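You operate a simulated robot arm through the tools that you are given. There is no shell and no other tool.

The job below is to be done with a simulated robot arm. You get a single attempt, and the scene is never put back.

TASK
Flush the path the service card names, then set the selector knob to SKIP.
Fine: selector valve open for three seconds or more; shut it before the selector knob moves again.

The check looks at the end state, three seconds after you hand in, the way a careful person would. Anything else that was tipped, shoved, dropped, spilled or broken makes it a failure.

THE ROBOT
A 6-joint arm with a two-finger gripper on a trunk, on a base that moves. Base frame: it is fixed to the floor where the robot stands at the start and does not move with it; the origin is under the middle of the robot, x ahead of it, y to its left, z up. Lengths are in m, angles in degrees, forces in N, time in s.
It reaches about 1.298 m from its shoulder. Its first joint turns from -149.0 to 149.0 degrees. Places, roughly: air valve [-2.1, -3, 0.9]; bubble valve [-2.3, -3.1, 1]; relief dial [-1.9, -2.9, 1.2]; selector knob [-1.7, -2.6, 1.3]; selector valve [-1.7, -2.6, 1.1]. Payload 1.57 kg.
Tool frame: the origin (TCP) lies between the finger pads and is the grasp point; the fingertips stand 0.021 m ahead of it; z points along the fingers, y is the line along which they close. The gripper opens to 0.07 m; its body begins 0.05 m behind the TCP.
Orientation is that of the tool frame in the base frame, as a unit quaternion [x, y, z, w]. With the fingers straight down and closing along the base's y, the tool's x points along the base's -x, its y along +y and its z along -z.

THE INTERFACE
- The arm moves only by the tool jog_arm. Its argument "series" is one flat list of numbers, 6 for each row, row after row: the shift along the tool's x, y, z in m, then the turn, a rotation vector about the tool's x, y, z in degrees. In form: [x, y, z, ax, ay, az, x, y, z, ax, ay, az, ...]. A call has 1 to 20 rows; each row shifts and turns the commanded pose from where the row before left it, along the tool's axes as they then stand. "hand" is the finger opening in m, from 0 to 0.07, set as the call begins (left out, the last holds). A row lasts 0.2 s, in which the tool goes at most 0.05 m and 8.6 degrees; a call with a longer step from one row to the next is refused whole, and so is a gripper value outside its range. A pose out of reach is approached as far as the arm can. The call stops where the force on the tool passes 50 N (or 10 N more than at its start, if that is more) or the arm is blocked; 0.2 s more then pass. Each finger travels about 0.0648 m/s and halts on what it meets, pressing with about 25 N; the grip force reading is that of the motor and also rises with nothing between the fingers. The clock runs only during rows and for 0.2 s after the last one: add rows that do not move to give the fingers time. It gives the time, the measured TCP pose, the force on the tool (base axes), the opening and the grip force at its end, in the units of the frame above (readings bear some noise), with the torque about the TCP (base axes, N m) and any sound that the robot's microphone picked up.
- Cameras (640 x 400 px; columns grow to the right, rows downward): "scene" is now at [0.0419, 0.1569, 1.8818]; the picture's right is [0.06, -1.00, 0.00], its down [-0.62, -0.04, -0.78] and it looks along [0.78, 0.05, -0.62] (base axes); focal length 254 px, centre (320, 200). "wrist" rides on the gripper at [0.079, 0.004, -0.081] in the tool frame; the picture's right is [-0.05, 1.00, 0.00], its down [-0.67, -0.04, -0.74] and it looks along [-0.74, -0.04, 0.67] (tool axes); focal length 256 px, centre (320, 200). There is no depth. A picture from a camera that has moved, and an enlarged one, comes with that camera's place and axes in the base frame and with its lens.
- snapshot(camera): a new picture of that camera. The clock stands still meanwhile.
- raise_lower(by): slides the trunk up (or, below 0, down) by that many m; the arm and the scene camera ride with it, the base frame stays. It gives what a move gives, with no picture.
- drive_base(legs): drives the robot by 1 to 6 legs, each [ahead, turn to the left] in m and degrees, along the robot's own axes; the way and the turn of a leg run together, so that a leg with both is an arc; at most 1.5 m and 180 degrees a leg. The arm and the cameras ride along, it lands a little off, and it stops where it bumps. It gives what a move gives.
- pan_tilt(pan, tilt): turns the head with the scene camera to pan (to the left, within 155 degrees either way) and tilt (down, from -29 to 69), counted from straight ahead of the robot. It gives what a move gives.
- zoom(camera, box): a new picture of the part [left, top, right, bottom] of that camera's present view, enlarged. The clock stands still meanwhile.
- hand_in(): hands the job in; it is judged then, once.

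Places have to be worked out from the pictures, the camera data and where the tool is seen. Open the gripper and draw the arm clear of the work before you hand the job in, unless the task says otherwise.

The tools are called after ">>>" as a command line: name --argument value ..., lists and objects as JSON in quotes. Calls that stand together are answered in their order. jog_arm: Moves the arm, as the interface text tells. Its arguments: {"type":"object","properties":{"series":{"type":"array","items":{"type":"number"}},"hand":{"type":"number"}},"required":["series"]} The other tools are called the same way: raise_lower (by) moves the trunk up or down; drive_base (legs) drives the base; pan_tilt (pan, tilt) turns the head that bears the scene camera; snapshot (camera) takes a picture; zoom (camera, box) takes an enlarged picture of a part of a camera's view; hand_in () hands the job in.

At the start:

```text
clock: 0.0
tool_pos: [0.6982, -0.019, 1.204]
tcp_rot: [-0.006, 1.0, -0.001, 0.0]
force: [-0.8, -0.2, 0.3]
moment: [0.0, 0.01, -0.01]
finger_gap: 0.0699
grasp_force: 0.1
trunk travel left (down, up): [-0.885, 0.085]
robot x, y, heading: [-0.0036, -0.0181, 0.0]
head pan, tilt (commanded): [3.6, 38.6]
```

scene: 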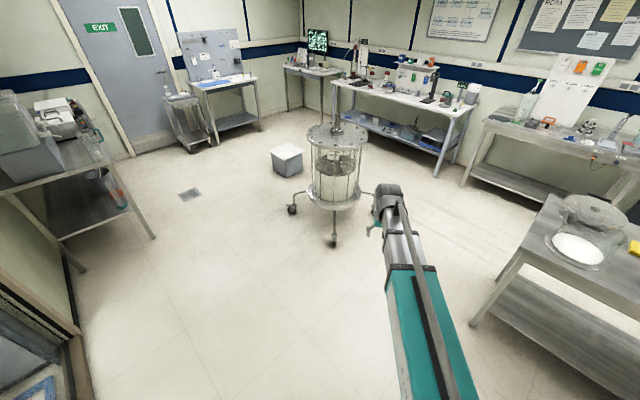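
wrist: 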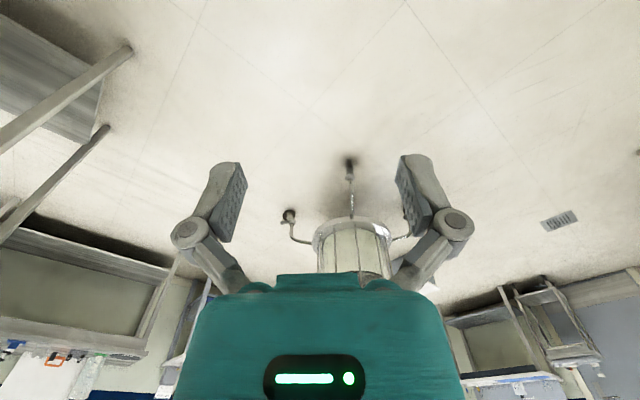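

The start views show a lab room; the valve station should be behind and to the right at about (-1.9, -2.9). I turn the head that way to look at it.

>>> pan_tilt --pan -123 --tilt 15

>>> snapshot --camera "scene"

```text
clock: 2.1
tool_pos: [0.6988, -0.0189, 1.2039]
tcp_rot: [-0.006, 1.0, -0.001, 0.0]
force: [-1.1, -0.4, -0.1]
moment: [-0.01, -0.02, 0.02]
finger_gap: 0.0702
grasp_force: 0.0
trunk travel left (down, up): [-0.885, 0.085]
robot x, y, heading: [-0.0032, -0.0182, -0.2]
head pan, tilt (commanded): [-123.0, 15.0]
```

```text
taken
camera scene: at [-0.0948, 0.0733, 1.9192], right [-0.84, 0.55, 0.0], down [0.14, 0.22, -0.97], along [-0.53, -0.81, -0.26], focal length 254 px, centre (320, 200)
```

scene: 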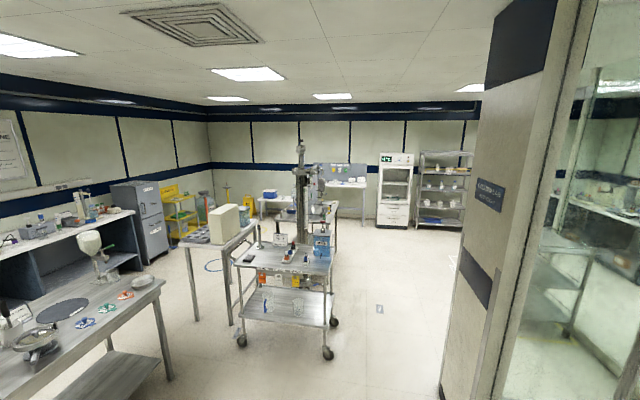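

A cart with a tall column instrument stands at the expected direction. I zoom in on it.

>>> zoom --camera "scene" --box '[220, 130, 380, 230]'

>>> zoom --camera "scene" --box '[220, 220, 380, 320]'

>>> zoom --camera "scene" --box '[0, 200, 240, 350]'

```text
4.00 times, centred on (300, 180) of scene
camera zoom: at [-0.0948, 0.0733, 1.9192], right [-0.84, 0.55, 0.0], down [0.14, 0.22, -0.97], along [-0.53, -0.81, -0.26], focal length 1014 px, centre (400, 280)
```

zoom: 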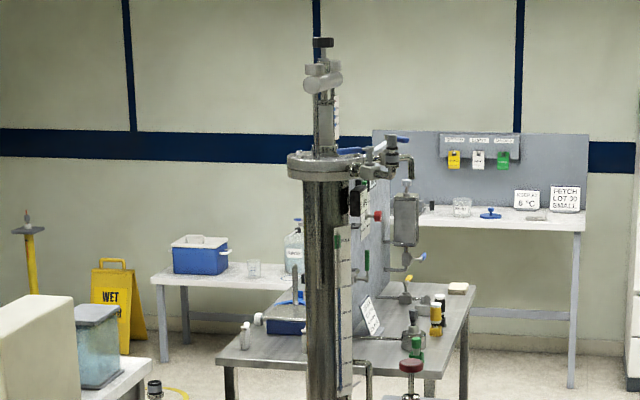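

```text
4.00 times, centred on (300, 270) of scene
camera zoom: at [-0.0948, 0.0733, 1.9192], right [-0.84, 0.55, 0.0], down [0.14, 0.22, -0.97], along [-0.53, -0.81, -0.26], focal length 1014 px, centre (400, -80)
```

zoom: 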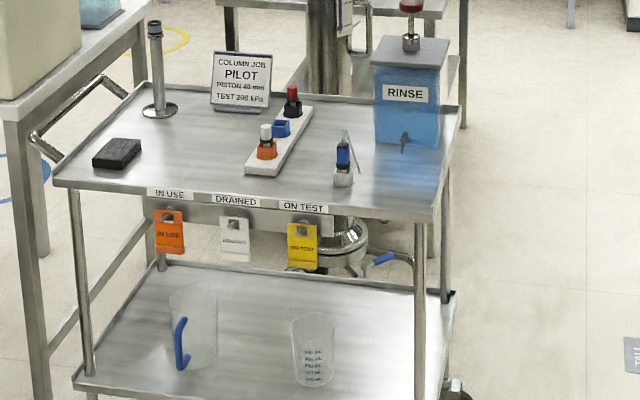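

```text
2.67 times, centred on (120, 275) of scene
camera zoom: at [-0.0948, 0.0733, 1.9192], right [-0.84, 0.55, 0.0], down [0.14, 0.22, -0.97], along [-0.53, -0.81, -0.26], focal length 676 px, centre (853, 0)
```

zoom: 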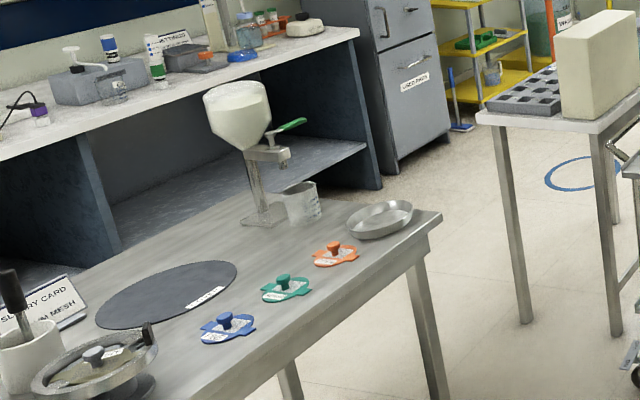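

The selector panel faces the -x,+y side behind the column, so I need to get past the cart. I look around more to plan the route.

>>> pan_tilt --pan -150 --tilt 35

>>> snapshot --camera "scene"

>>> pan_tilt --pan -110 --tilt 45

>>> snapshot --camera "scene"

>>> pan_tilt --pan 150 --tilt 35

>>> snapshot --camera "scene"

```text
clock: 3.0
tool_pos: [0.6972, -0.019, 1.2034]
tcp_rot: [-0.006, 1.0, 0.0, 0.0]
force: [-0.4, 0.0, 0.5]
moment: [-0.04, -0.01, -0.03]
finger_gap: 0.07
grasp_force: 0.1
trunk travel left (down, up): [-0.885, 0.085]
robot x, y, heading: [-0.0001, -0.0167, -0.2]
head pan, tilt (commanded): [-150.0, 35.0]
```

```text
taken
camera scene: at [-0.1202, 0.1076, 1.8873], right [-0.5, 0.87, 0.0], down [0.5, 0.29, -0.82], along [-0.71, -0.41, -0.57], focal length 254 px, centre (320, 200)
```

scene: 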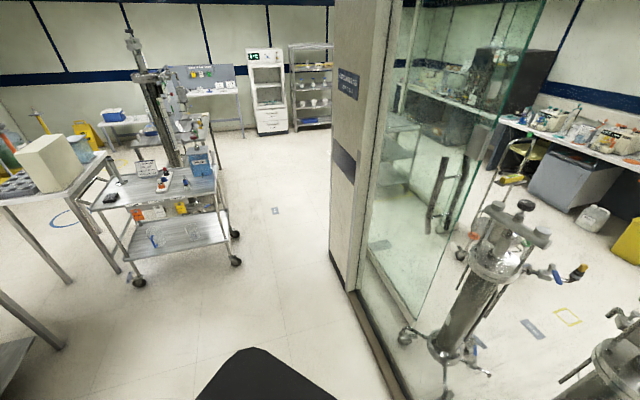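

```text
clock: 4.0
tool_pos: [0.698, -0.019, 1.2051]
tcp_rot: [-0.006, 1.0, 0.001, 0.0]
force: [0.5, -0.4, -0.5]
moment: [0.02, 0.0, 0.01]
finger_gap: 0.07
grasp_force: 0.0
trunk travel left (down, up): [-0.885, 0.085]
robot x, y, heading: [0.0027, -0.0185, 0.0]
head pan, tilt (commanded): [-110.0, 45.0]
```

```text
taken
camera scene: at [-0.0719, 0.0753, 1.8724], right [-0.94, 0.34, 0.0], down [0.24, 0.66, -0.71], along [-0.24, -0.66, -0.71], focal length 254 px, centre (320, 200)
```

scene: 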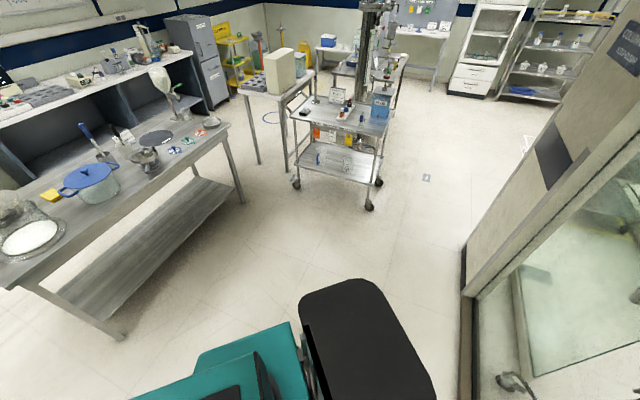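

```text
clock: 7.7
tool_pos: [0.6975, -0.0212, 1.2046]
tcp_rot: [-0.005, 1.0, 0.0, 0.001]
force: [0.6, 0.2, 0.6]
moment: [0.01, -0.01, -0.03]
finger_gap: 0.0701
grasp_force: 0.1
trunk travel left (down, up): [-0.885, 0.085]
robot x, y, heading: [0.0003, -0.0154, -0.3]
head pan, tilt (commanded): [150.0, 35.0]
```

```text
taken
camera scene: at [-0.1201, 0.1958, 1.8873], right [0.5, 0.87, 0.0], down [0.5, -0.29, -0.82], along [-0.71, 0.41, -0.57], focal length 254 px, centre (320, 200)
```

scene: 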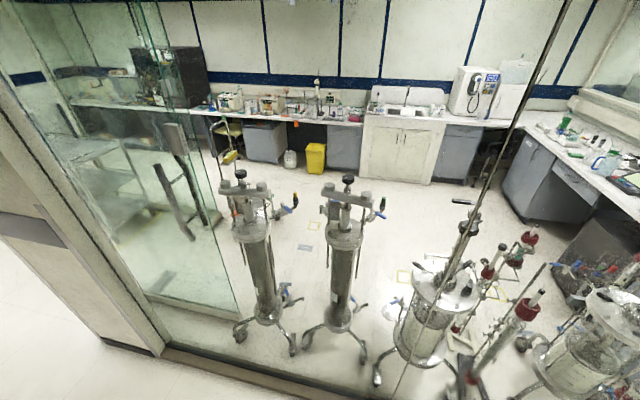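

The aisle between the wall pillar (≈(-1.76,-0.71)) and the cart (≈(-1.18,-1.45)) is about 0.9 m. I look steeply down to judge the robot's own footprint and arm.

>>> pan_tilt --pan -90 --tilt 69

>>> snapshot --camera "scene"

>>> pan_tilt --pan 0 --tilt 69

>>> snapshot --camera "scene"

>>> pan_tilt --pan 90 --tilt 69

>>> snapshot --camera "scene"

```text
clock: 11.1
tool_pos: [0.698, -0.0189, 1.2044]
tcp_rot: [-0.007, 1.0, 0.0, 0.0]
force: [-1.0, 0.4, 0.9]
moment: [-0.04, 0.0, 0.01]
finger_gap: 0.07
grasp_force: 0.0
trunk travel left (down, up): [-0.885, 0.085]
robot x, y, heading: [0.0032, -0.016, -0.1]
head pan, tilt (commanded): [-90.0, 68.8]
```

```text
taken
camera scene: at [-0.044, 0.0957, 1.8436], right [-1.0, 0.0, 0.0], down [0.0, 0.93, -0.36], along [0.0, -0.36, -0.93], focal length 254 px, centre (320, 200)
```

scene: 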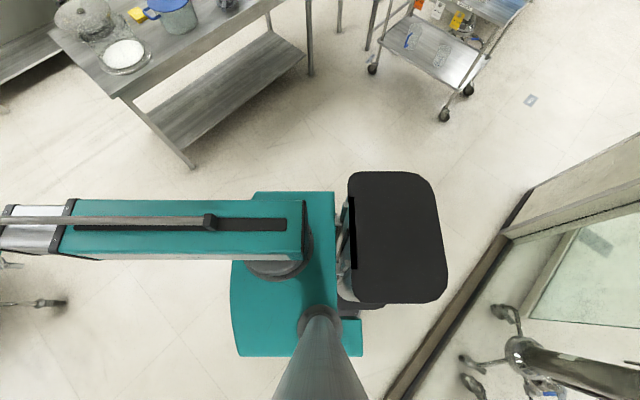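

```text
clock: 12.7
tool_pos: [0.6993, -0.0192, 1.2054]
tcp_rot: [-0.006, 1.0, 0.0, 0.0]
force: [-0.5, 0.3, 0.6]
moment: [-0.01, -0.01, 0.0]
finger_gap: 0.0701
grasp_force: 0.1
trunk travel left (down, up): [-0.885, 0.085]
robot x, y, heading: [0.0006, -0.0189, -0.1]
head pan, tilt (commanded): [0.0, 68.8]
```

```text
taken
camera scene: at [0.012, 0.1515, 1.8436], right [0.0, -1.0, 0.0], down [-0.93, 0.0, -0.36], along [0.36, 0.0, -0.93], focal length 254 px, centre (320, 200)
```

scene: 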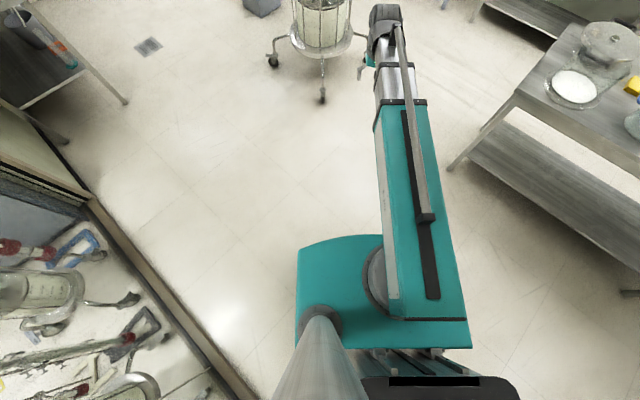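

```text
clock: 14.4
tool_pos: [0.6988, -0.0191, 1.2039]
tcp_rot: [-0.007, 1.0, 0.0, 0.0]
force: [0.1, -0.2, 0.1]
moment: [0.0, -0.02, -0.03]
finger_gap: 0.0697
grasp_force: 0.1
trunk travel left (down, up): [-0.885, 0.085]
robot x, y, heading: [-0.0006, -0.0171, -0.2]
head pan, tilt (commanded): [90.0, 68.8]
```

```text
taken
camera scene: at [-0.0438, 0.2075, 1.8436], right [1.0, 0.0, 0.0], down [0.0, -0.93, -0.36], along [0.0, 0.36, -0.93], focal length 254 px, centre (320, 200)
```

scene: 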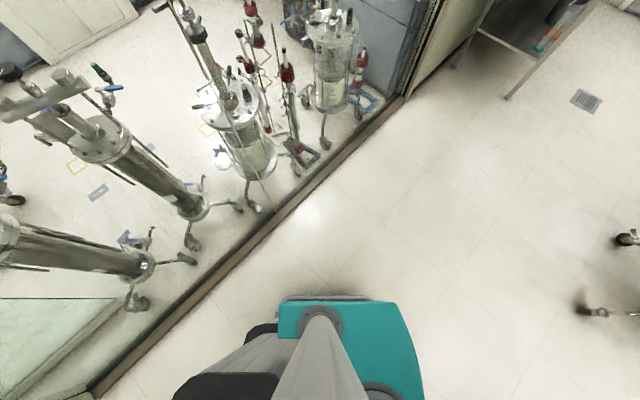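

The robot's footprint is about ±0.25 m; a clockwise turn keeps the arm (radius ~0.8 m) clear of the table 1.4 m away. I first draw the arm in some, then turn.

>>> jog_arm --series '[0.04, 0, 0, 0, 0, 0, 0.04, 0, 0, 0, 0, 0, 0.04, 0, 0, 0, 0, 0, 0.04, 0, 0, 0, 0, 0, 0.04, 0, 0, 0, 0, 0]' --hand 0.03

>>> drive_base --legs '[[0, -143]]'

>>> pan_tilt --pan 0 --tilt 30

>>> snapshot --camera "scene"

```text
clock: 15.6
tool_pos: [0.5375, -0.0217, 1.2033]
tcp_rot: [-0.007, 1.0, 0.0, -0.001]
force: [-0.2, 0.8, -0.5]
moment: [-0.02, 0.0, -0.04]
finger_gap: 0.0299
grasp_force: 0.0
out of reach, approached as far as the arm can: row 5
trunk travel left (down, up): [-0.885, 0.085]
robot x, y, heading: [-0.0019, -0.0153, -0.0]
head pan, tilt (commanded): [90.0, 68.8]
```

```text
clock: 24.8
tool_pos: [-0.3992, -0.3722, 1.2036]
tcp_rot: [0.941, 0.339, 0.0, 0.0]
force: [0.6, -0.4, 0.0]
moment: [0.01, 0.01, 0.01]
finger_gap: 0.0301
grasp_force: 0.0
trunk travel left (down, up): [-0.885, 0.085]
robot x, y, heading: [0.0243, -0.0371, -141.0]
head pan, tilt (commanded): [90.0, 68.8]
```

```text
clock: 26.4
tool_pos: [-0.4001, -0.3735, 1.2039]
tcp_rot: [0.941, 0.339, 0.0, 0.0]
force: [0.4, -0.1, 0.3]
moment: [-0.02, 0.01, -0.05]
finger_gap: 0.03
grasp_force: 0.1
trunk travel left (down, up): [-0.885, 0.085]
robot x, y, heading: [0.0231, -0.0399, -141.1]
head pan, tilt (commanded): [0.0, 30.0]
```

```text
taken
camera scene: at [0.0945, -0.2015, 1.895], right [-0.63, 0.78, 0.0], down [0.39, 0.31, -0.87], along [-0.67, -0.54, -0.5], focal length 254 px, centre (320, 200)
```

scene: 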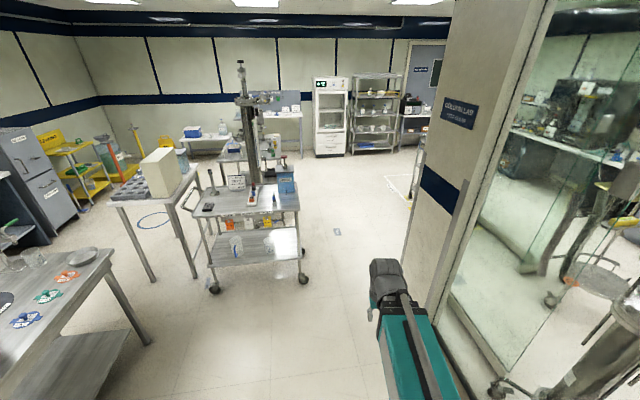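

Robot is at (0.02,-0.04) heading -141°. The cart side is a bit close on that line, so I turn 4° more right and drive through the gap.

>>> drive_base --legs '[[0, -4], [1.5, 0]]'

>>> pan_tilt --pan 20 --tilt 25

>>> snapshot --camera "scene"

```text
clock: 36.1
tool_pos: [-1.6698, -1.1918, 1.2037]
tcp_rot: [0.954, 0.3, 0.0, 0.0]
force: [0.0, -0.2, 0.3]
moment: [0.05, -0.01, -0.01]
finger_gap: 0.0299
grasp_force: 0.0
trunk travel left (down, up): [-0.885, 0.085]
robot x, y, heading: [-1.2239, -0.8933, -146.0]
head pan, tilt (commanded): [0.0, 30.0]
```

```text
clock: 37.0
tool_pos: [-1.6704, -1.1917, 1.2043]
tcp_rot: [0.954, 0.3, 0.0, -0.001]
force: [0.6, 0.4, 0.0]
moment: [-0.03, 0.0, -0.02]
finger_gap: 0.0302
grasp_force: 0.2
trunk travel left (down, up): [-0.885, 0.085]
robot x, y, heading: [-1.2232, -0.8943, -146.1]
head pan, tilt (commanded): [20.0, 25.0]
```

```text
taken
camera scene: at [-1.1437, -1.086, 1.903], right [-0.81, 0.59, 0.0], down [0.25, 0.34, -0.91], along [-0.53, -0.73, -0.42], focal length 254 px, centre (320, 200)
```

scene: 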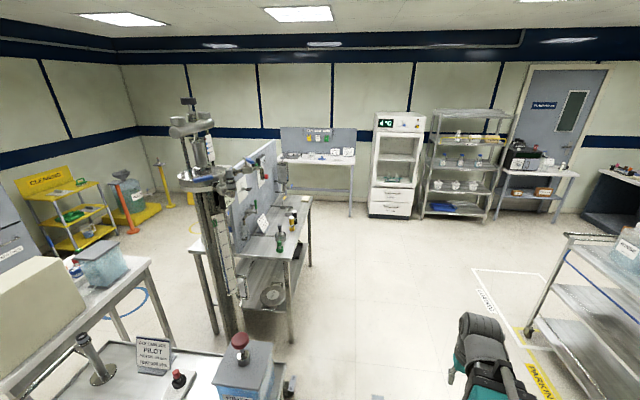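

I'm in the gap. I zoom on the panel and the table behind the column.

>>> zoom --camera "scene" --box '[180, 130, 340, 230]'

>>> zoom --camera "scene" --box '[180, 210, 340, 310]'

```text
4.00 times, centred on (260, 180) of scene
camera zoom: at [-1.1437, -1.086, 1.903], right [-0.81, 0.59, 0.0], down [0.25, 0.34, -0.91], along [-0.53, -0.73, -0.42], focal length 1014 px, centre (560, 280)
```

zoom: 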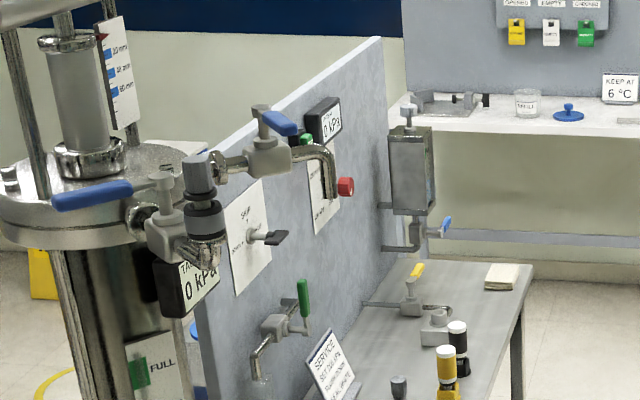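

```text
4.00 times, centred on (260, 260) of scene
camera zoom: at [-1.1437, -1.086, 1.903], right [-0.81, 0.59, 0.0], down [0.25, 0.34, -0.91], along [-0.53, -0.73, -0.42], focal length 1014 px, centre (560, -40)
```

zoom: 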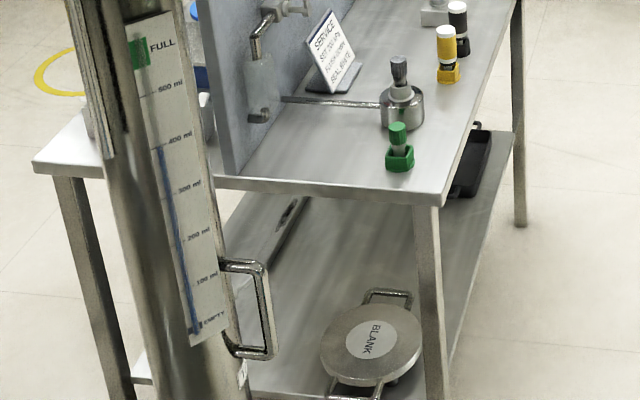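

I see the selector knob (black T-handle) with a label card, green-lever selector valve below it, red relief dial, and the service card on the table. I drive on to about 1.2 m in front of the panel and turn to face it.

>>> drive_base --legs '[[1.5, 0]]'

>>> drive_base --legs '[[0, 101]]'

>>> pan_tilt --pan 0 --tilt 30

>>> snapshot --camera "scene"

```text
clock: 46.0
tool_pos: [-2.888, -2.0253, 1.204]
tcp_rot: [0.953, 0.301, 0.001, 0.0]
force: [0.2, 0.3, 0.2]
moment: [0.01, 0.02, -0.01]
finger_gap: 0.0299
grasp_force: 0.0
trunk travel left (down, up): [-0.885, 0.085]
robot x, y, heading: [-2.4445, -1.7252, -145.4]
head pan, tilt (commanded): [20.0, 25.0]
```

```text
clock: 52.6
tool_pos: [-2.0872, -2.1294, 1.2035]
tcp_rot: [0.387, 0.922, 0.001, -0.002]
force: [-0.3, 0.0, -1.2]
moment: [-0.01, 0.01, 0.0]
finger_gap: 0.0302
grasp_force: 0.1
trunk travel left (down, up): [-0.885, 0.085]
robot x, y, heading: [-2.4495, -1.7401, -46.5]
head pan, tilt (commanded): [20.0, 25.0]
```

```text
clock: 53.5
tool_pos: [-2.0858, -2.1308, 1.2033]
tcp_rot: [0.387, 0.922, 0.0, -0.001]
force: [-0.5, 1.3, 0.2]
moment: [-0.01, 0.0, 0.02]
finger_gap: 0.0299
grasp_force: 0.1
trunk travel left (down, up): [-0.885, 0.085]
robot x, y, heading: [-2.4538, -1.7376, -46.2]
head pan, tilt (commanded): [0.0, 30.0]
```

```text
taken
camera scene: at [-2.2992, -1.6552, 1.8951], right [-0.72, -0.69, 0.0], down [-0.35, 0.36, -0.87], along [0.6, -0.63, -0.5], focal length 254 px, centre (320, 200)
```

scene: 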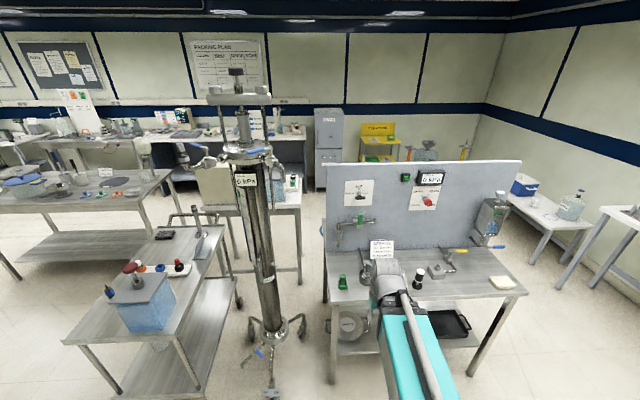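

The panel is now in front. I zoom on the panel, labels and service card.

>>> zoom --camera "scene" --box '[320, 150, 480, 250]'

>>> zoom --camera "scene" --box '[335, 170, 415, 220]'

>>> zoom --camera "scene" --box '[350, 220, 430, 270]'

>>> zoom --camera "scene" --box '[180, 130, 340, 230]'

```text
4.00 times, centred on (400, 200) of scene
camera zoom: at [-2.2992, -1.6552, 1.8951], right [-0.72, -0.69, 0.0], down [-0.35, 0.36, -0.87], along [0.6, -0.63, -0.5], focal length 1014 px, centre (0, 200)
```

zoom: 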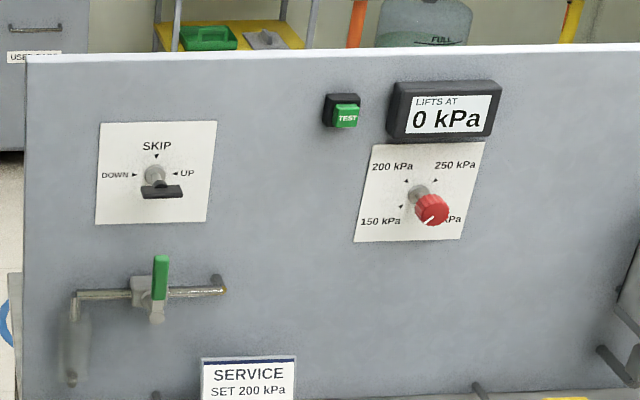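

```text
8.00 times, centred on (375, 195) of scene
camera zoom: at [-2.2992, -1.6552, 1.8951], right [-0.72, -0.69, 0.0], down [-0.35, 0.36, -0.87], along [0.6, -0.63, -0.5], focal length 2029 px, centre (-120, 240)
```

zoom: 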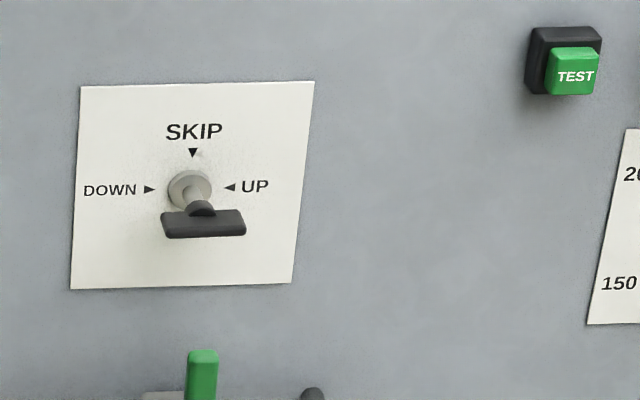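

```text
8.00 times, centred on (390, 245) of scene
camera zoom: at [-2.2992, -1.6552, 1.8951], right [-0.72, -0.69, 0.0], down [-0.35, 0.36, -0.87], along [0.6, -0.63, -0.5], focal length 2029 px, centre (-240, -160)
```

zoom: 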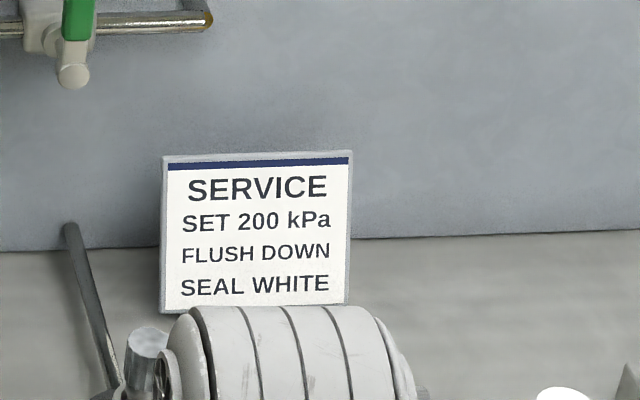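

```text
4.00 times, centred on (260, 180) of scene
camera zoom: at [-2.2992, -1.6552, 1.8951], right [-0.72, -0.69, 0.0], down [-0.35, 0.36, -0.87], along [0.6, -0.63, -0.5], focal length 1014 px, centre (560, 280)
```

zoom: 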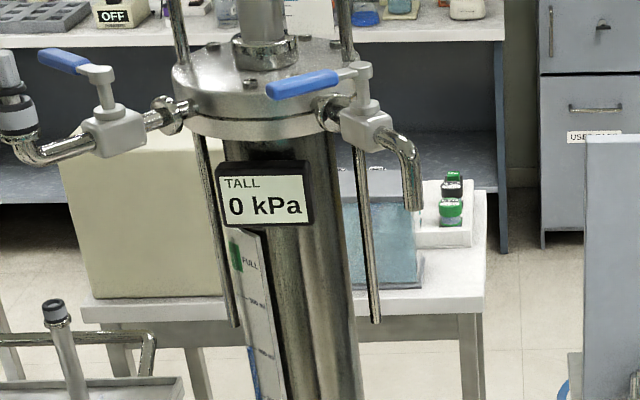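

The card says FLUSH DOWN. Triangulating two views puts the knob axis at about (-1.643,-2.630,1.265) on a panel facing me (into-panel heading ≈ -43°), 1.2 m ahead of the robot. I drive 0.3 m closer.

>>> drive_base --legs '[[0.3, 0]]'

>>> pan_tilt --pan 0 --tilt 35

>>> snapshot --camera "scene"

>>> snapshot --camera "wrist"

```text
clock: 55.8
tool_pos: [-1.8774, -2.3436, 1.2037]
tcp_rot: [0.384, 0.923, 0.0, -0.001]
force: [0.3, 0.0, 0.2]
moment: [0.01, 0.02, -0.03]
finger_gap: 0.03
grasp_force: 0.1
trunk travel left (down, up): [-0.885, 0.085]
robot x, y, heading: [-2.2525, -1.9538, -46.3]
head pan, tilt (commanded): [0.0, 30.0]
```

```text
clock: 56.5
tool_pos: [-1.8774, -2.343, 1.2047]
tcp_rot: [0.385, 0.923, 0.0, -0.001]
force: [0.2, -0.2, 0.1]
moment: [-0.03, -0.02, 0.0]
finger_gap: 0.0298
grasp_force: 0.0
trunk travel left (down, up): [-0.885, 0.085]
robot x, y, heading: [-2.2516, -1.9526, -46.2]
head pan, tilt (commanded): [0.0, 35.0]
```

```text
taken
camera scene: at [-2.0955, -1.8684, 1.8873], right [-0.72, -0.7, 0.0], down [-0.4, 0.41, -0.82], along [0.57, -0.59, -0.57], focal length 254 px, centre (320, 200)
```

scene: 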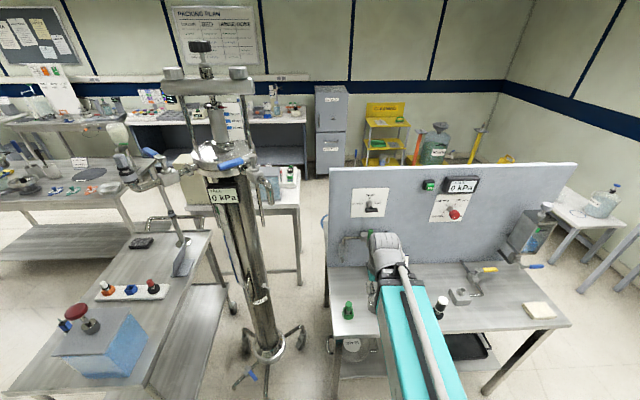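

```text
taken
camera wrist: at [-1.9298, -2.2834, 1.2844], right [0.75, 0.67, 0.0], down [0.45, -0.5, 0.74], along [0.5, -0.56, -0.67], focal length 256 px, centre (320, 200)
```

wrist: 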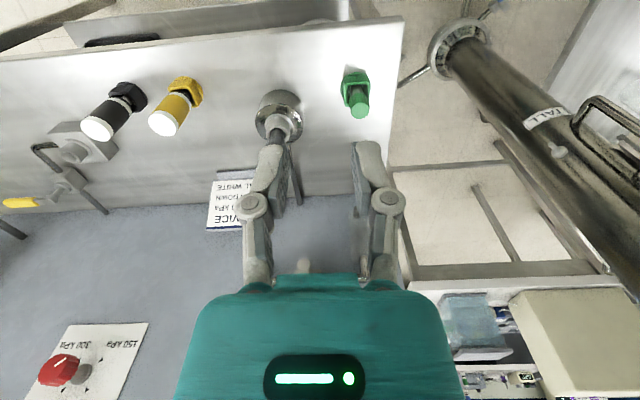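

I zoom in on the selector knob and valve from here before moving the arm.

>>> zoom --camera "scene" --box '[330, 180, 410, 230]'

>>> zoom --camera "scene" --box '[330, 220, 410, 270]'

```text
8.00 times, centred on (370, 205) of scene
camera zoom: at [-2.0955, -1.8684, 1.8873], right [-0.72, -0.7, 0.0], down [-0.4, 0.41, -0.82], along [0.57, -0.59, -0.57], focal length 2029 px, centre (-80, 160)
```

zoom: 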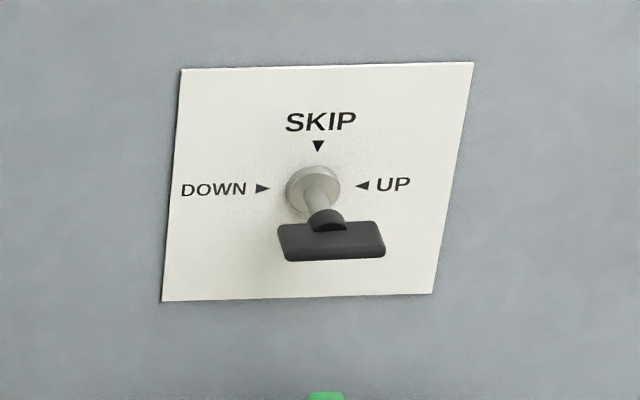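

```text
8.00 times, centred on (370, 245) of scene
camera zoom: at [-2.0955, -1.8684, 1.8873], right [-0.72, -0.7, 0.0], down [-0.4, 0.41, -0.82], along [0.57, -0.59, -0.57], focal length 2029 px, centre (-80, -160)
```

zoom: 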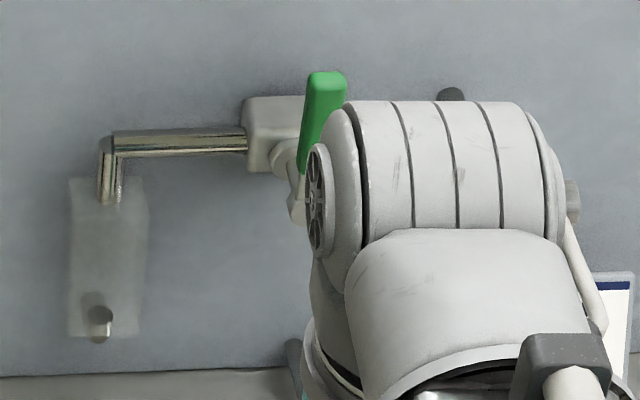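

The card and dial are clear. To see the knob's front (which end is the pointer) I move the TCP above and in front of the knob and pitch the tool up 42°, so the wrist camera looks level at the panel.

>>> jog_arm --series '[-0.0418, -0.0084, -0.025, 0, 0, 0, -0.0418, -0.0084, -0.025, 0, 0, 0, -0.0418, -0.0084, -0.025, 0, 0, 0, -0.0418, -0.0084, -0.025, 0, 0, 0, -0.0418, -0.0084, -0.025, 0, 0, -2.3, 0, 0, 0, 0, -8.4, 0, 0, 0, 0, 0, -8.4, 0, 0, 0, 0, 0, -8.4, 0, 0, 0, 0, 0, -8.4, 0, 0, 0, 0, 0, -8.4, 0]' --hand 0.06

>>> snapshot --camera "wrist"

>>> snapshot --camera "scene"

```text
clock: 58.7
tool_pos: [-1.7603, -2.5213, 1.2526]
tcp_rot: [0.341, 0.868, -0.132, 0.335]
force: [0.1, -0.2, 0.6]
moment: [0.01, -0.03, -0.01]
finger_gap: 0.0599
grasp_force: 0.0
out of reach, approached as far as the arm can: row 1, 2, 3, 4, 5, 7, 8, 9, 10
trunk travel left (down, up): [-0.885, 0.085]
robot x, y, heading: [-2.2465, -1.9544, -45.8]
head pan, tilt (commanded): [0.0, 35.0]
```

```text
taken
camera wrist: at [-1.8397, -2.4403, 1.2583], right [0.71, 0.7, 0.04], down [-0.03, -0.02, 1.0], along [0.7, -0.71, 0.0], focal length 256 px, centre (320, 200)
```

wrist: 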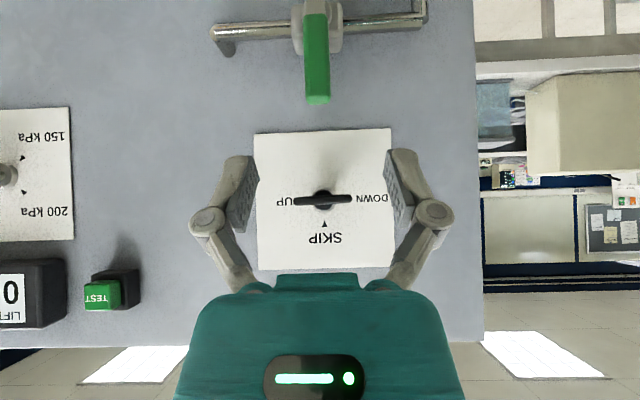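

```text
taken
camera scene: at [-2.0959, -1.8681, 1.8873], right [-0.72, -0.7, 0.0], down [-0.4, 0.41, -0.82], along [0.57, -0.59, -0.57], focal length 254 px, centre (320, 200)
```

scene: 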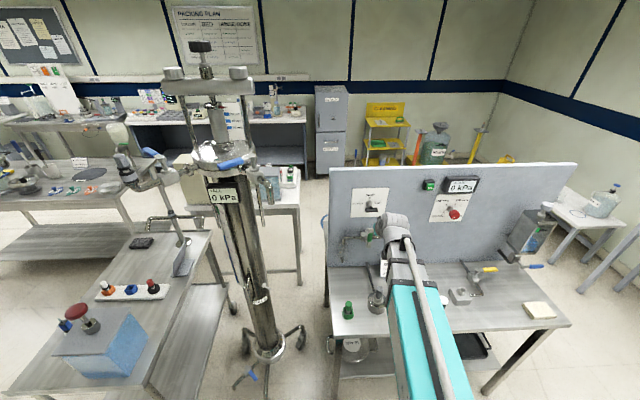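

The wrist camera sees the knob head-on (picture is upside-down). The arm reported a height limit at z≈1.253. I zoom on the knob and lever.

>>> zoom --camera "wrist" --box '[240, 150, 400, 250]'

>>> zoom --camera "wrist" --box '[200, 0, 440, 150]'

>>> zoom --camera "scene" --box '[320, 180, 480, 280]'

```text
4.00 times, centred on (320, 200) of wrist
camera zoom: at [-1.8397, -2.4403, 1.2583], right [0.71, 0.7, 0.04], down [-0.03, -0.02, 1.0], along [0.7, -0.71, 0.0], focal length 1024 px, centre (320, 200)
```

zoom: 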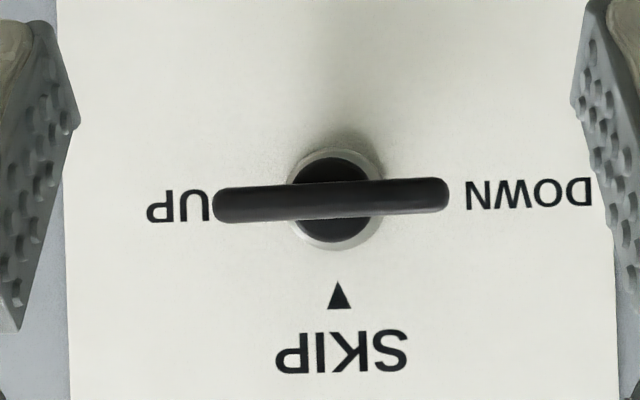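

```text
2.67 times, centred on (320, 75) of wrist
camera zoom: at [-1.8397, -2.4403, 1.2583], right [0.71, 0.7, 0.04], down [-0.03, -0.02, 1.0], along [0.7, -0.71, 0.0], focal length 683 px, centre (320, 533)
```

zoom: 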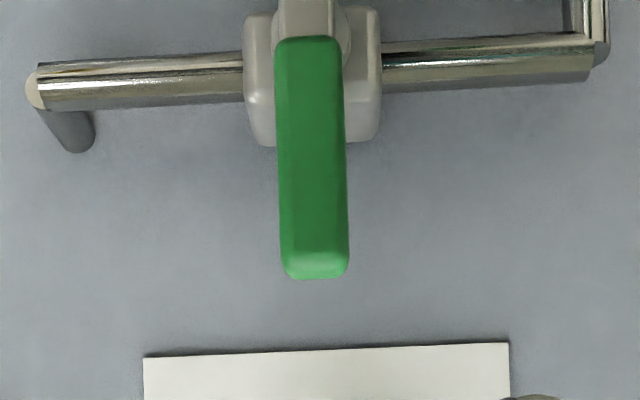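

```text
4.00 times, centred on (400, 230) of scene
camera zoom: at [-2.0959, -1.8681, 1.8873], right [-0.72, -0.7, 0.0], down [-0.4, 0.41, -0.82], along [0.57, -0.59, -0.57], focal length 1014 px, centre (0, 80)
```

zoom: 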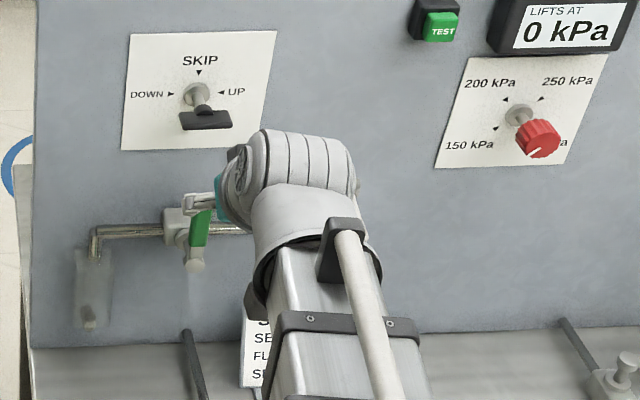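

The bar handle is horizontal but looks symmetric, so it could be at DOWN or UP. I zoom in more for any pointer mark.

>>> zoom --camera "wrist" --box '[282, 176, 362, 226]'

>>> zoom --camera "scene" --box '[354, 192, 394, 217]'

```text
8.00 times, centred on (322, 201) of wrist
camera zoom: at [-1.8397, -2.4403, 1.2583], right [0.71, 0.7, 0.04], down [-0.03, -0.02, 1.0], along [0.7, -0.71, 0.0], focal length 2048 px, centre (304, 192)
```

zoom: 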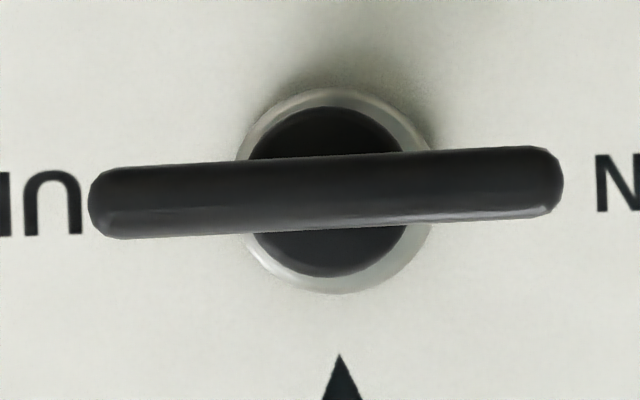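

```text
16.00 times, centred on (374, 204) of scene
camera zoom: at [-2.0959, -1.8681, 1.8873], right [-0.72, -0.7, 0.0], down [-0.4, 0.41, -0.82], along [0.57, -0.59, -0.57], focal length 4058 px, centre (-544, 128)
```

zoom: 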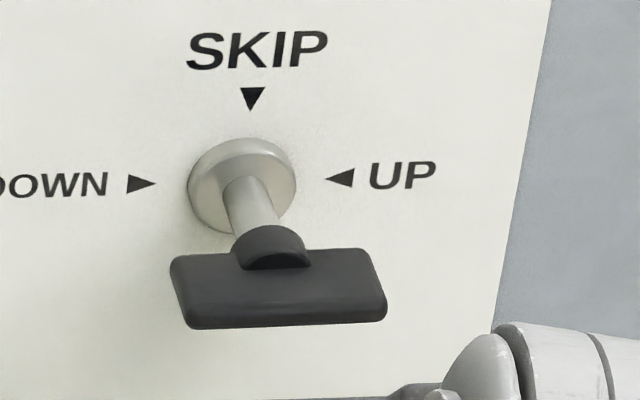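

No mark is visible: the bar is symmetric, so I'll find the DOWN end by turning toward it (counter-clockwise facing the panel) and feeling the stop. The arm needs more height, so I raise the trunk.

>>> raise_lower --by 0.08

>>> jog_arm --series '[0, 0, 0, 0, 0, 0]'

>>> snapshot --camera "wrist"

```text
clock: 59.9
tool_pos: [-1.7589, -2.5215, 1.3325]
tcp_rot: [0.341, 0.869, -0.13, 0.333]
force: [0.1, 0.1, -0.8]
moment: [-0.04, -0.03, 0.01]
finger_gap: 0.0598
grasp_force: 0.0
trunk travel left (down, up): [-0.965, 0.005]
robot x, y, heading: [-2.2489, -1.9504, -46.0]
head pan, tilt (commanded): [0.0, 35.0]
```

```text
clock: 60.3
tool_pos: [-1.759, -2.52, 1.3323]
tcp_rot: [0.342, 0.869, -0.131, 0.332]
force: [-0.2, 0.0, -0.6]
moment: [-0.03, 0.03, 0.0]
finger_gap: 0.0602
grasp_force: 0.0
trunk travel left (down, up): [-0.965, 0.005]
robot x, y, heading: [-2.2467, -1.9486, -45.8]
head pan, tilt (commanded): [0.0, 35.0]
```

```text
taken
camera wrist: at [-1.8393, -2.4406, 1.3381], right [0.71, 0.7, 0.04], down [-0.03, -0.02, 1.0], along [0.71, -0.71, 0.0], focal length 256 px, centre (320, 200)
```

wrist: 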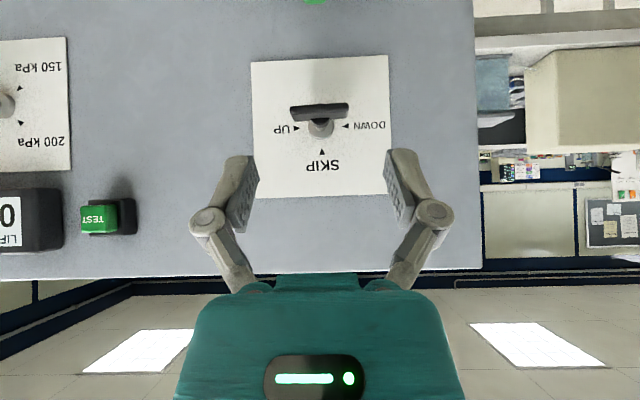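

Tool heading is about -43.0° vs panel about -43.5°, and the knob axis is at z≈1.259 with its bar 0.035–0.058 m off the panel. I now level the tool (pitch 48° more) and roll it 90° clockwise so the fingers close vertically.

>>> jog_arm --series '[0, 0, 0, 0, -8, 0, 0, 0, 0, 0, -8, 0, 0, 0, 0, 0, -8, 0, 0, 0, 0, 0, -8, 0, 0, 0, 0, 0, -8, 0, 0, 0, 0, 0, -8, 0]' --hand 0.05

>>> jog_arm --series '[0, 0, 0, 0, 0, 8.2, 0, 0, 0, 0, 0, 8.2, 0, 0, 0, 0, 0, 8.2, 0, 0, 0, 0, 0, 8.2, 0, 0, 0, 0, 0, 8.2, 0, 0, 0, 0, 0, 8.2, 0, 0, 0, 0, 0, 8.2, 0, 0, 0, 0, 0, 8.2, 0, 0, 0, 0, 0, 8.2, 0, 0, 0, 0, 0, 8.2, 0, 0, 0, 0, 0, 8.0]'

>>> snapshot --camera "wrist"

>>> snapshot --camera "scene"

```text
clock: 61.7
tool_pos: [-1.7599, -2.5202, 1.4629]
tcp_rot: [0.262, 0.673, -0.253, 0.644]
force: [-0.7, 0.8, 0.6]
moment: [0.0, 0.0, 0.01]
finger_gap: 0.05
grasp_force: 0.1
out of reach, approached as far as the arm can: row 1, 2, 3, 4, 5, 6
trunk travel left (down, up): [-0.965, 0.005]
robot x, y, heading: [-2.249, -1.9503, -46.3]
head pan, tilt (commanded): [0.0, 35.0]
```

```text
clock: 64.1
tool_pos: [-1.7597, -2.5204, 1.4694]
tcp_rot: [0.649, 0.282, 0.283, 0.647]
force: [0.0, 0.5, 0.7]
moment: [0.0, 0.0, 0.0]
finger_gap: 0.0501
grasp_force: 0.1
out of reach, approached as far as the arm can: row 1
trunk travel left (down, up): [-0.965, 0.005]
robot x, y, heading: [-2.2458, -1.9512, -46.0]
head pan, tilt (commanded): [0.0, 35.0]
```

```text
taken
camera wrist: at [-1.7638, -2.4068, 1.4734], right [-0.04, -0.04, 1.0], down [-1.0, 0.02, -0.04], along [-0.02, -1.0, -0.04], focal length 256 px, centre (320, 200)
```

wrist: 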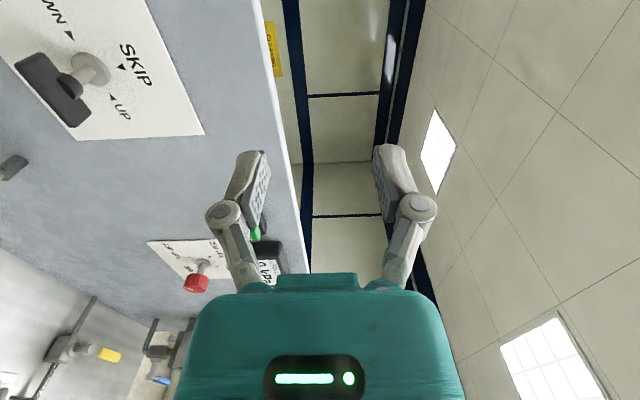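

```text
taken
camera scene: at [-2.0956, -1.8683, 1.9672], right [-0.72, -0.7, 0.0], down [-0.4, 0.41, -0.82], along [0.57, -0.59, -0.57], focal length 254 px, centre (320, 200)
```

scene: 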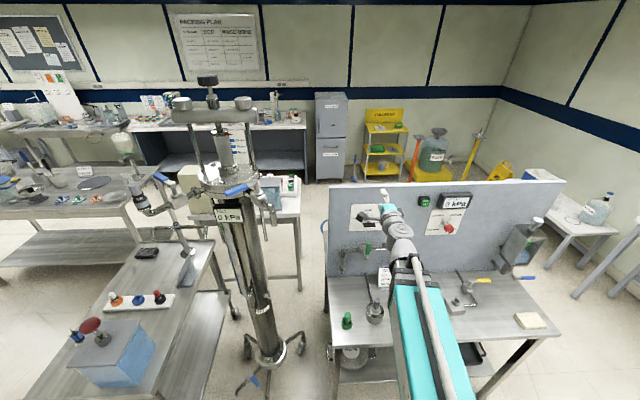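

The tool is now level, rolled +90° (tool y up), at z 1.469. I lower it 0.21 m to the knob height while staying 0.16 m off the panel.

>>> jog_arm --series '[0, -0.042, 0, 0, 0, 0, 0, -0.042, 0, 0, 0, 0, 0, -0.042, 0, 0, 0, 0, 0, -0.042, 0, 0, 0, 0, 0, -0.042, 0, 0, 0, 0]'

>>> snapshot --camera "wrist"

>>> zoom --camera "scene" --box '[320, 180, 480, 280]'

```text
clock: 65.3
tool_pos: [-1.7594, -2.5207, 1.4685]
tcp_rot: [0.649, 0.282, 0.282, 0.648]
force: [0.5, 0.6, 0.0]
moment: [0.0, 0.0, -0.01]
finger_gap: 0.0503
grasp_force: 0.1
out of reach, approached as far as the arm can: row 1, 2, 3, 4, 5
trunk travel left (down, up): [-0.965, 0.005]
robot x, y, heading: [-2.2466, -1.9516, -46.0]
head pan, tilt (commanded): [0.0, 35.0]
```

```text
taken
camera wrist: at [-1.7638, -2.4068, 1.4732], right [-0.03, -0.04, 1.0], down [-1.0, 0.02, -0.03], along [-0.02, -1.0, -0.04], focal length 256 px, centre (320, 200)
```

wrist: 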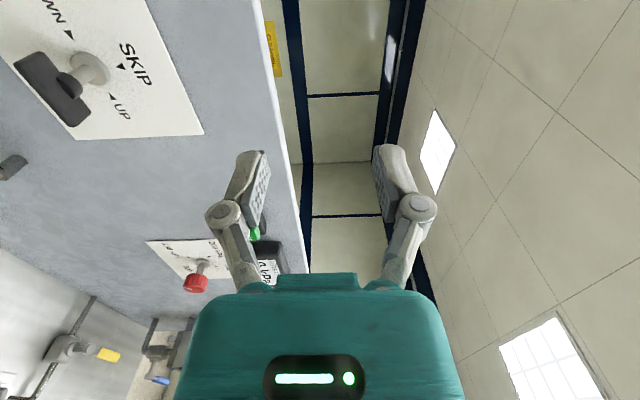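

```text
4.00 times, centred on (400, 230) of scene
camera zoom: at [-2.0956, -1.8684, 1.9672], right [-0.72, -0.7, 0.0], down [-0.4, 0.41, -0.82], along [0.57, -0.59, -0.57], focal length 1014 px, centre (0, 80)
```

zoom: 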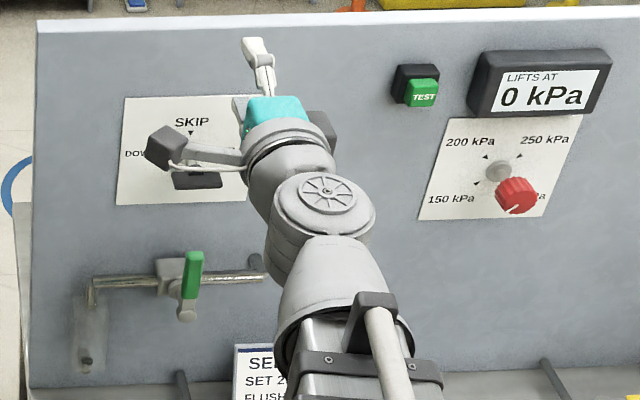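

At this trunk height the level tool can't go below z≈1.468, so the trunk itself must come down. I lower it 0.15 m first and look.

>>> raise_lower --by -0.15

>>> jog_arm --series '[0, 0, 0, 0, 0, 0]'

>>> snapshot --camera "scene"

```text
clock: 67.0
tool_pos: [-1.7583, -2.5216, 1.32]
tcp_rot: [0.648, 0.283, 0.283, 0.648]
force: [-1.0, -0.6, -0.4]
moment: [0.01, 0.0, 0.01]
finger_gap: 0.0501
grasp_force: 0.0
trunk travel left (down, up): [-0.815, 0.155]
robot x, y, heading: [-2.2456, -1.9538, -45.8]
head pan, tilt (commanded): [0.0, 35.0]
```

```text
clock: 67.4
tool_pos: [-1.7587, -2.5205, 1.3208]
tcp_rot: [0.649, 0.283, 0.282, 0.647]
force: [0.2, 0.2, -0.2]
moment: [0.0, -0.01, 0.01]
finger_gap: 0.05
grasp_force: 0.1
trunk travel left (down, up): [-0.815, 0.155]
robot x, y, heading: [-2.2463, -1.9522, -46.1]
head pan, tilt (commanded): [0.0, 35.0]
```

```text
taken
camera scene: at [-2.0956, -1.8683, 1.8173], right [-0.72, -0.7, 0.0], down [-0.4, 0.41, -0.82], along [0.57, -0.59, -0.57], focal length 254 px, centre (320, 200)
```

scene: 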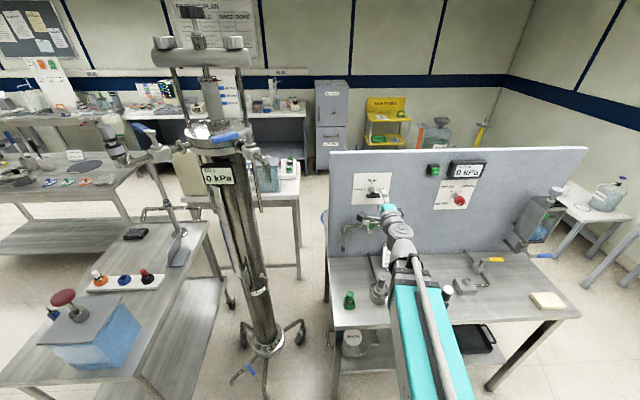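

The commanded pose follows the real one after each call. I lower the trunk another 0.10 m, then jog up to knob height.

>>> raise_lower --by -0.1

>>> jog_arm --series '[0, 0.019, 0, 0, 0, 0, 0, 0.019, 0, 0, 0, 0]'

>>> snapshot --camera "scene"

>>> snapshot --camera "wrist"

```text
clock: 68.7
tool_pos: [-1.7594, -2.521, 1.2203]
tcp_rot: [0.649, 0.283, 0.282, 0.648]
force: [0.1, 0.3, 0.6]
moment: [0.0, 0.02, 0.02]
finger_gap: 0.05
grasp_force: 0.0
trunk travel left (down, up): [-0.715, 0.255]
robot x, y, heading: [-2.2482, -1.9547, -46.1]
head pan, tilt (commanded): [0.0, 35.0]
```

```text
clock: 69.3
tool_pos: [-1.7593, -2.5206, 1.2193]
tcp_rot: [0.649, 0.282, 0.282, 0.648]
force: [0.7, -0.4, 0.3]
moment: [-0.03, 0.01, -0.02]
finger_gap: 0.0501
grasp_force: 0.1
out of reach, approached as far as the arm can: row 1, 2
trunk travel left (down, up): [-0.715, 0.255]
robot x, y, heading: [-2.249, -1.9541, -46.0]
head pan, tilt (commanded): [0.0, 35.0]
```

```text
taken
camera scene: at [-2.0956, -1.8683, 1.7173], right [-0.72, -0.7, 0.0], down [-0.4, 0.41, -0.82], along [0.57, -0.59, -0.57], focal length 254 px, centre (320, 200)
```

scene: 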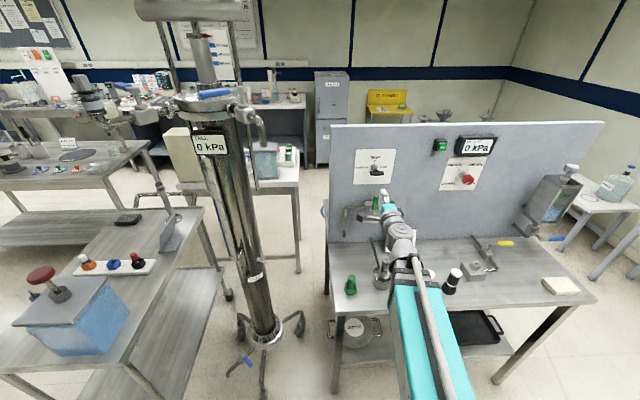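

```text
taken
camera wrist: at [-1.7638, -2.4067, 1.2232], right [-0.03, -0.04, 1.0], down [-1.0, 0.02, -0.03], along [-0.02, -1.0, -0.04], focal length 256 px, centre (320, 200)
```

wrist: 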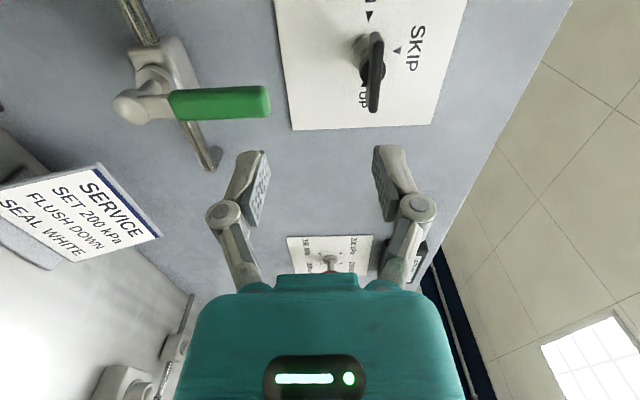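

The arm is SCARA-like: height only comes from the trunk. I raise the trunk 0.039 m to bring the TCP to the knob height (≈1.258) and check alignment.

>>> raise_lower --by 0.039

>>> zoom --camera "wrist" --box '[200, 0, 440, 150]'

>>> zoom --camera "scene" --box '[320, 130, 480, 230]'

```text
clock: 70.2
tool_pos: [-1.7589, -2.5216, 1.2587]
tcp_rot: [0.649, 0.283, 0.282, 0.648]
force: [0.4, -0.2, 0.0]
moment: [0.02, 0.02, -0.01]
finger_gap: 0.0498
grasp_force: 0.0
trunk travel left (down, up): [-0.754, 0.216]
robot x, y, heading: [-2.2468, -1.956, -46.0]
head pan, tilt (commanded): [0.0, 35.0]
```

```text
2.67 times, centred on (320, 75) of wrist
camera zoom: at [-1.7637, -2.4068, 1.2622], right [-0.03, -0.04, 1.0], down [-1.0, 0.02, -0.03], along [-0.02, -1.0, -0.04], focal length 683 px, centre (320, 533)
```

zoom: 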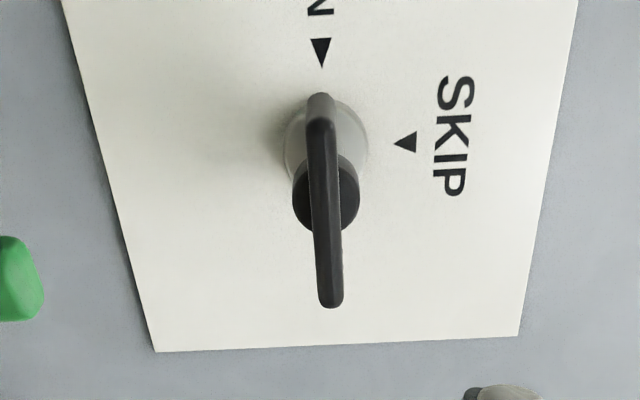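

```text
4.00 times, centred on (400, 180) of scene
camera zoom: at [-2.0954, -1.8684, 1.7563], right [-0.72, -0.7, 0.0], down [-0.4, 0.41, -0.82], along [0.57, -0.59, -0.57], focal length 1014 px, centre (0, 280)
```

zoom: 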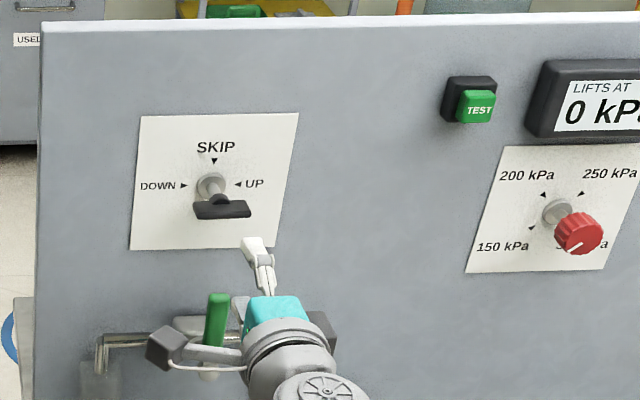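

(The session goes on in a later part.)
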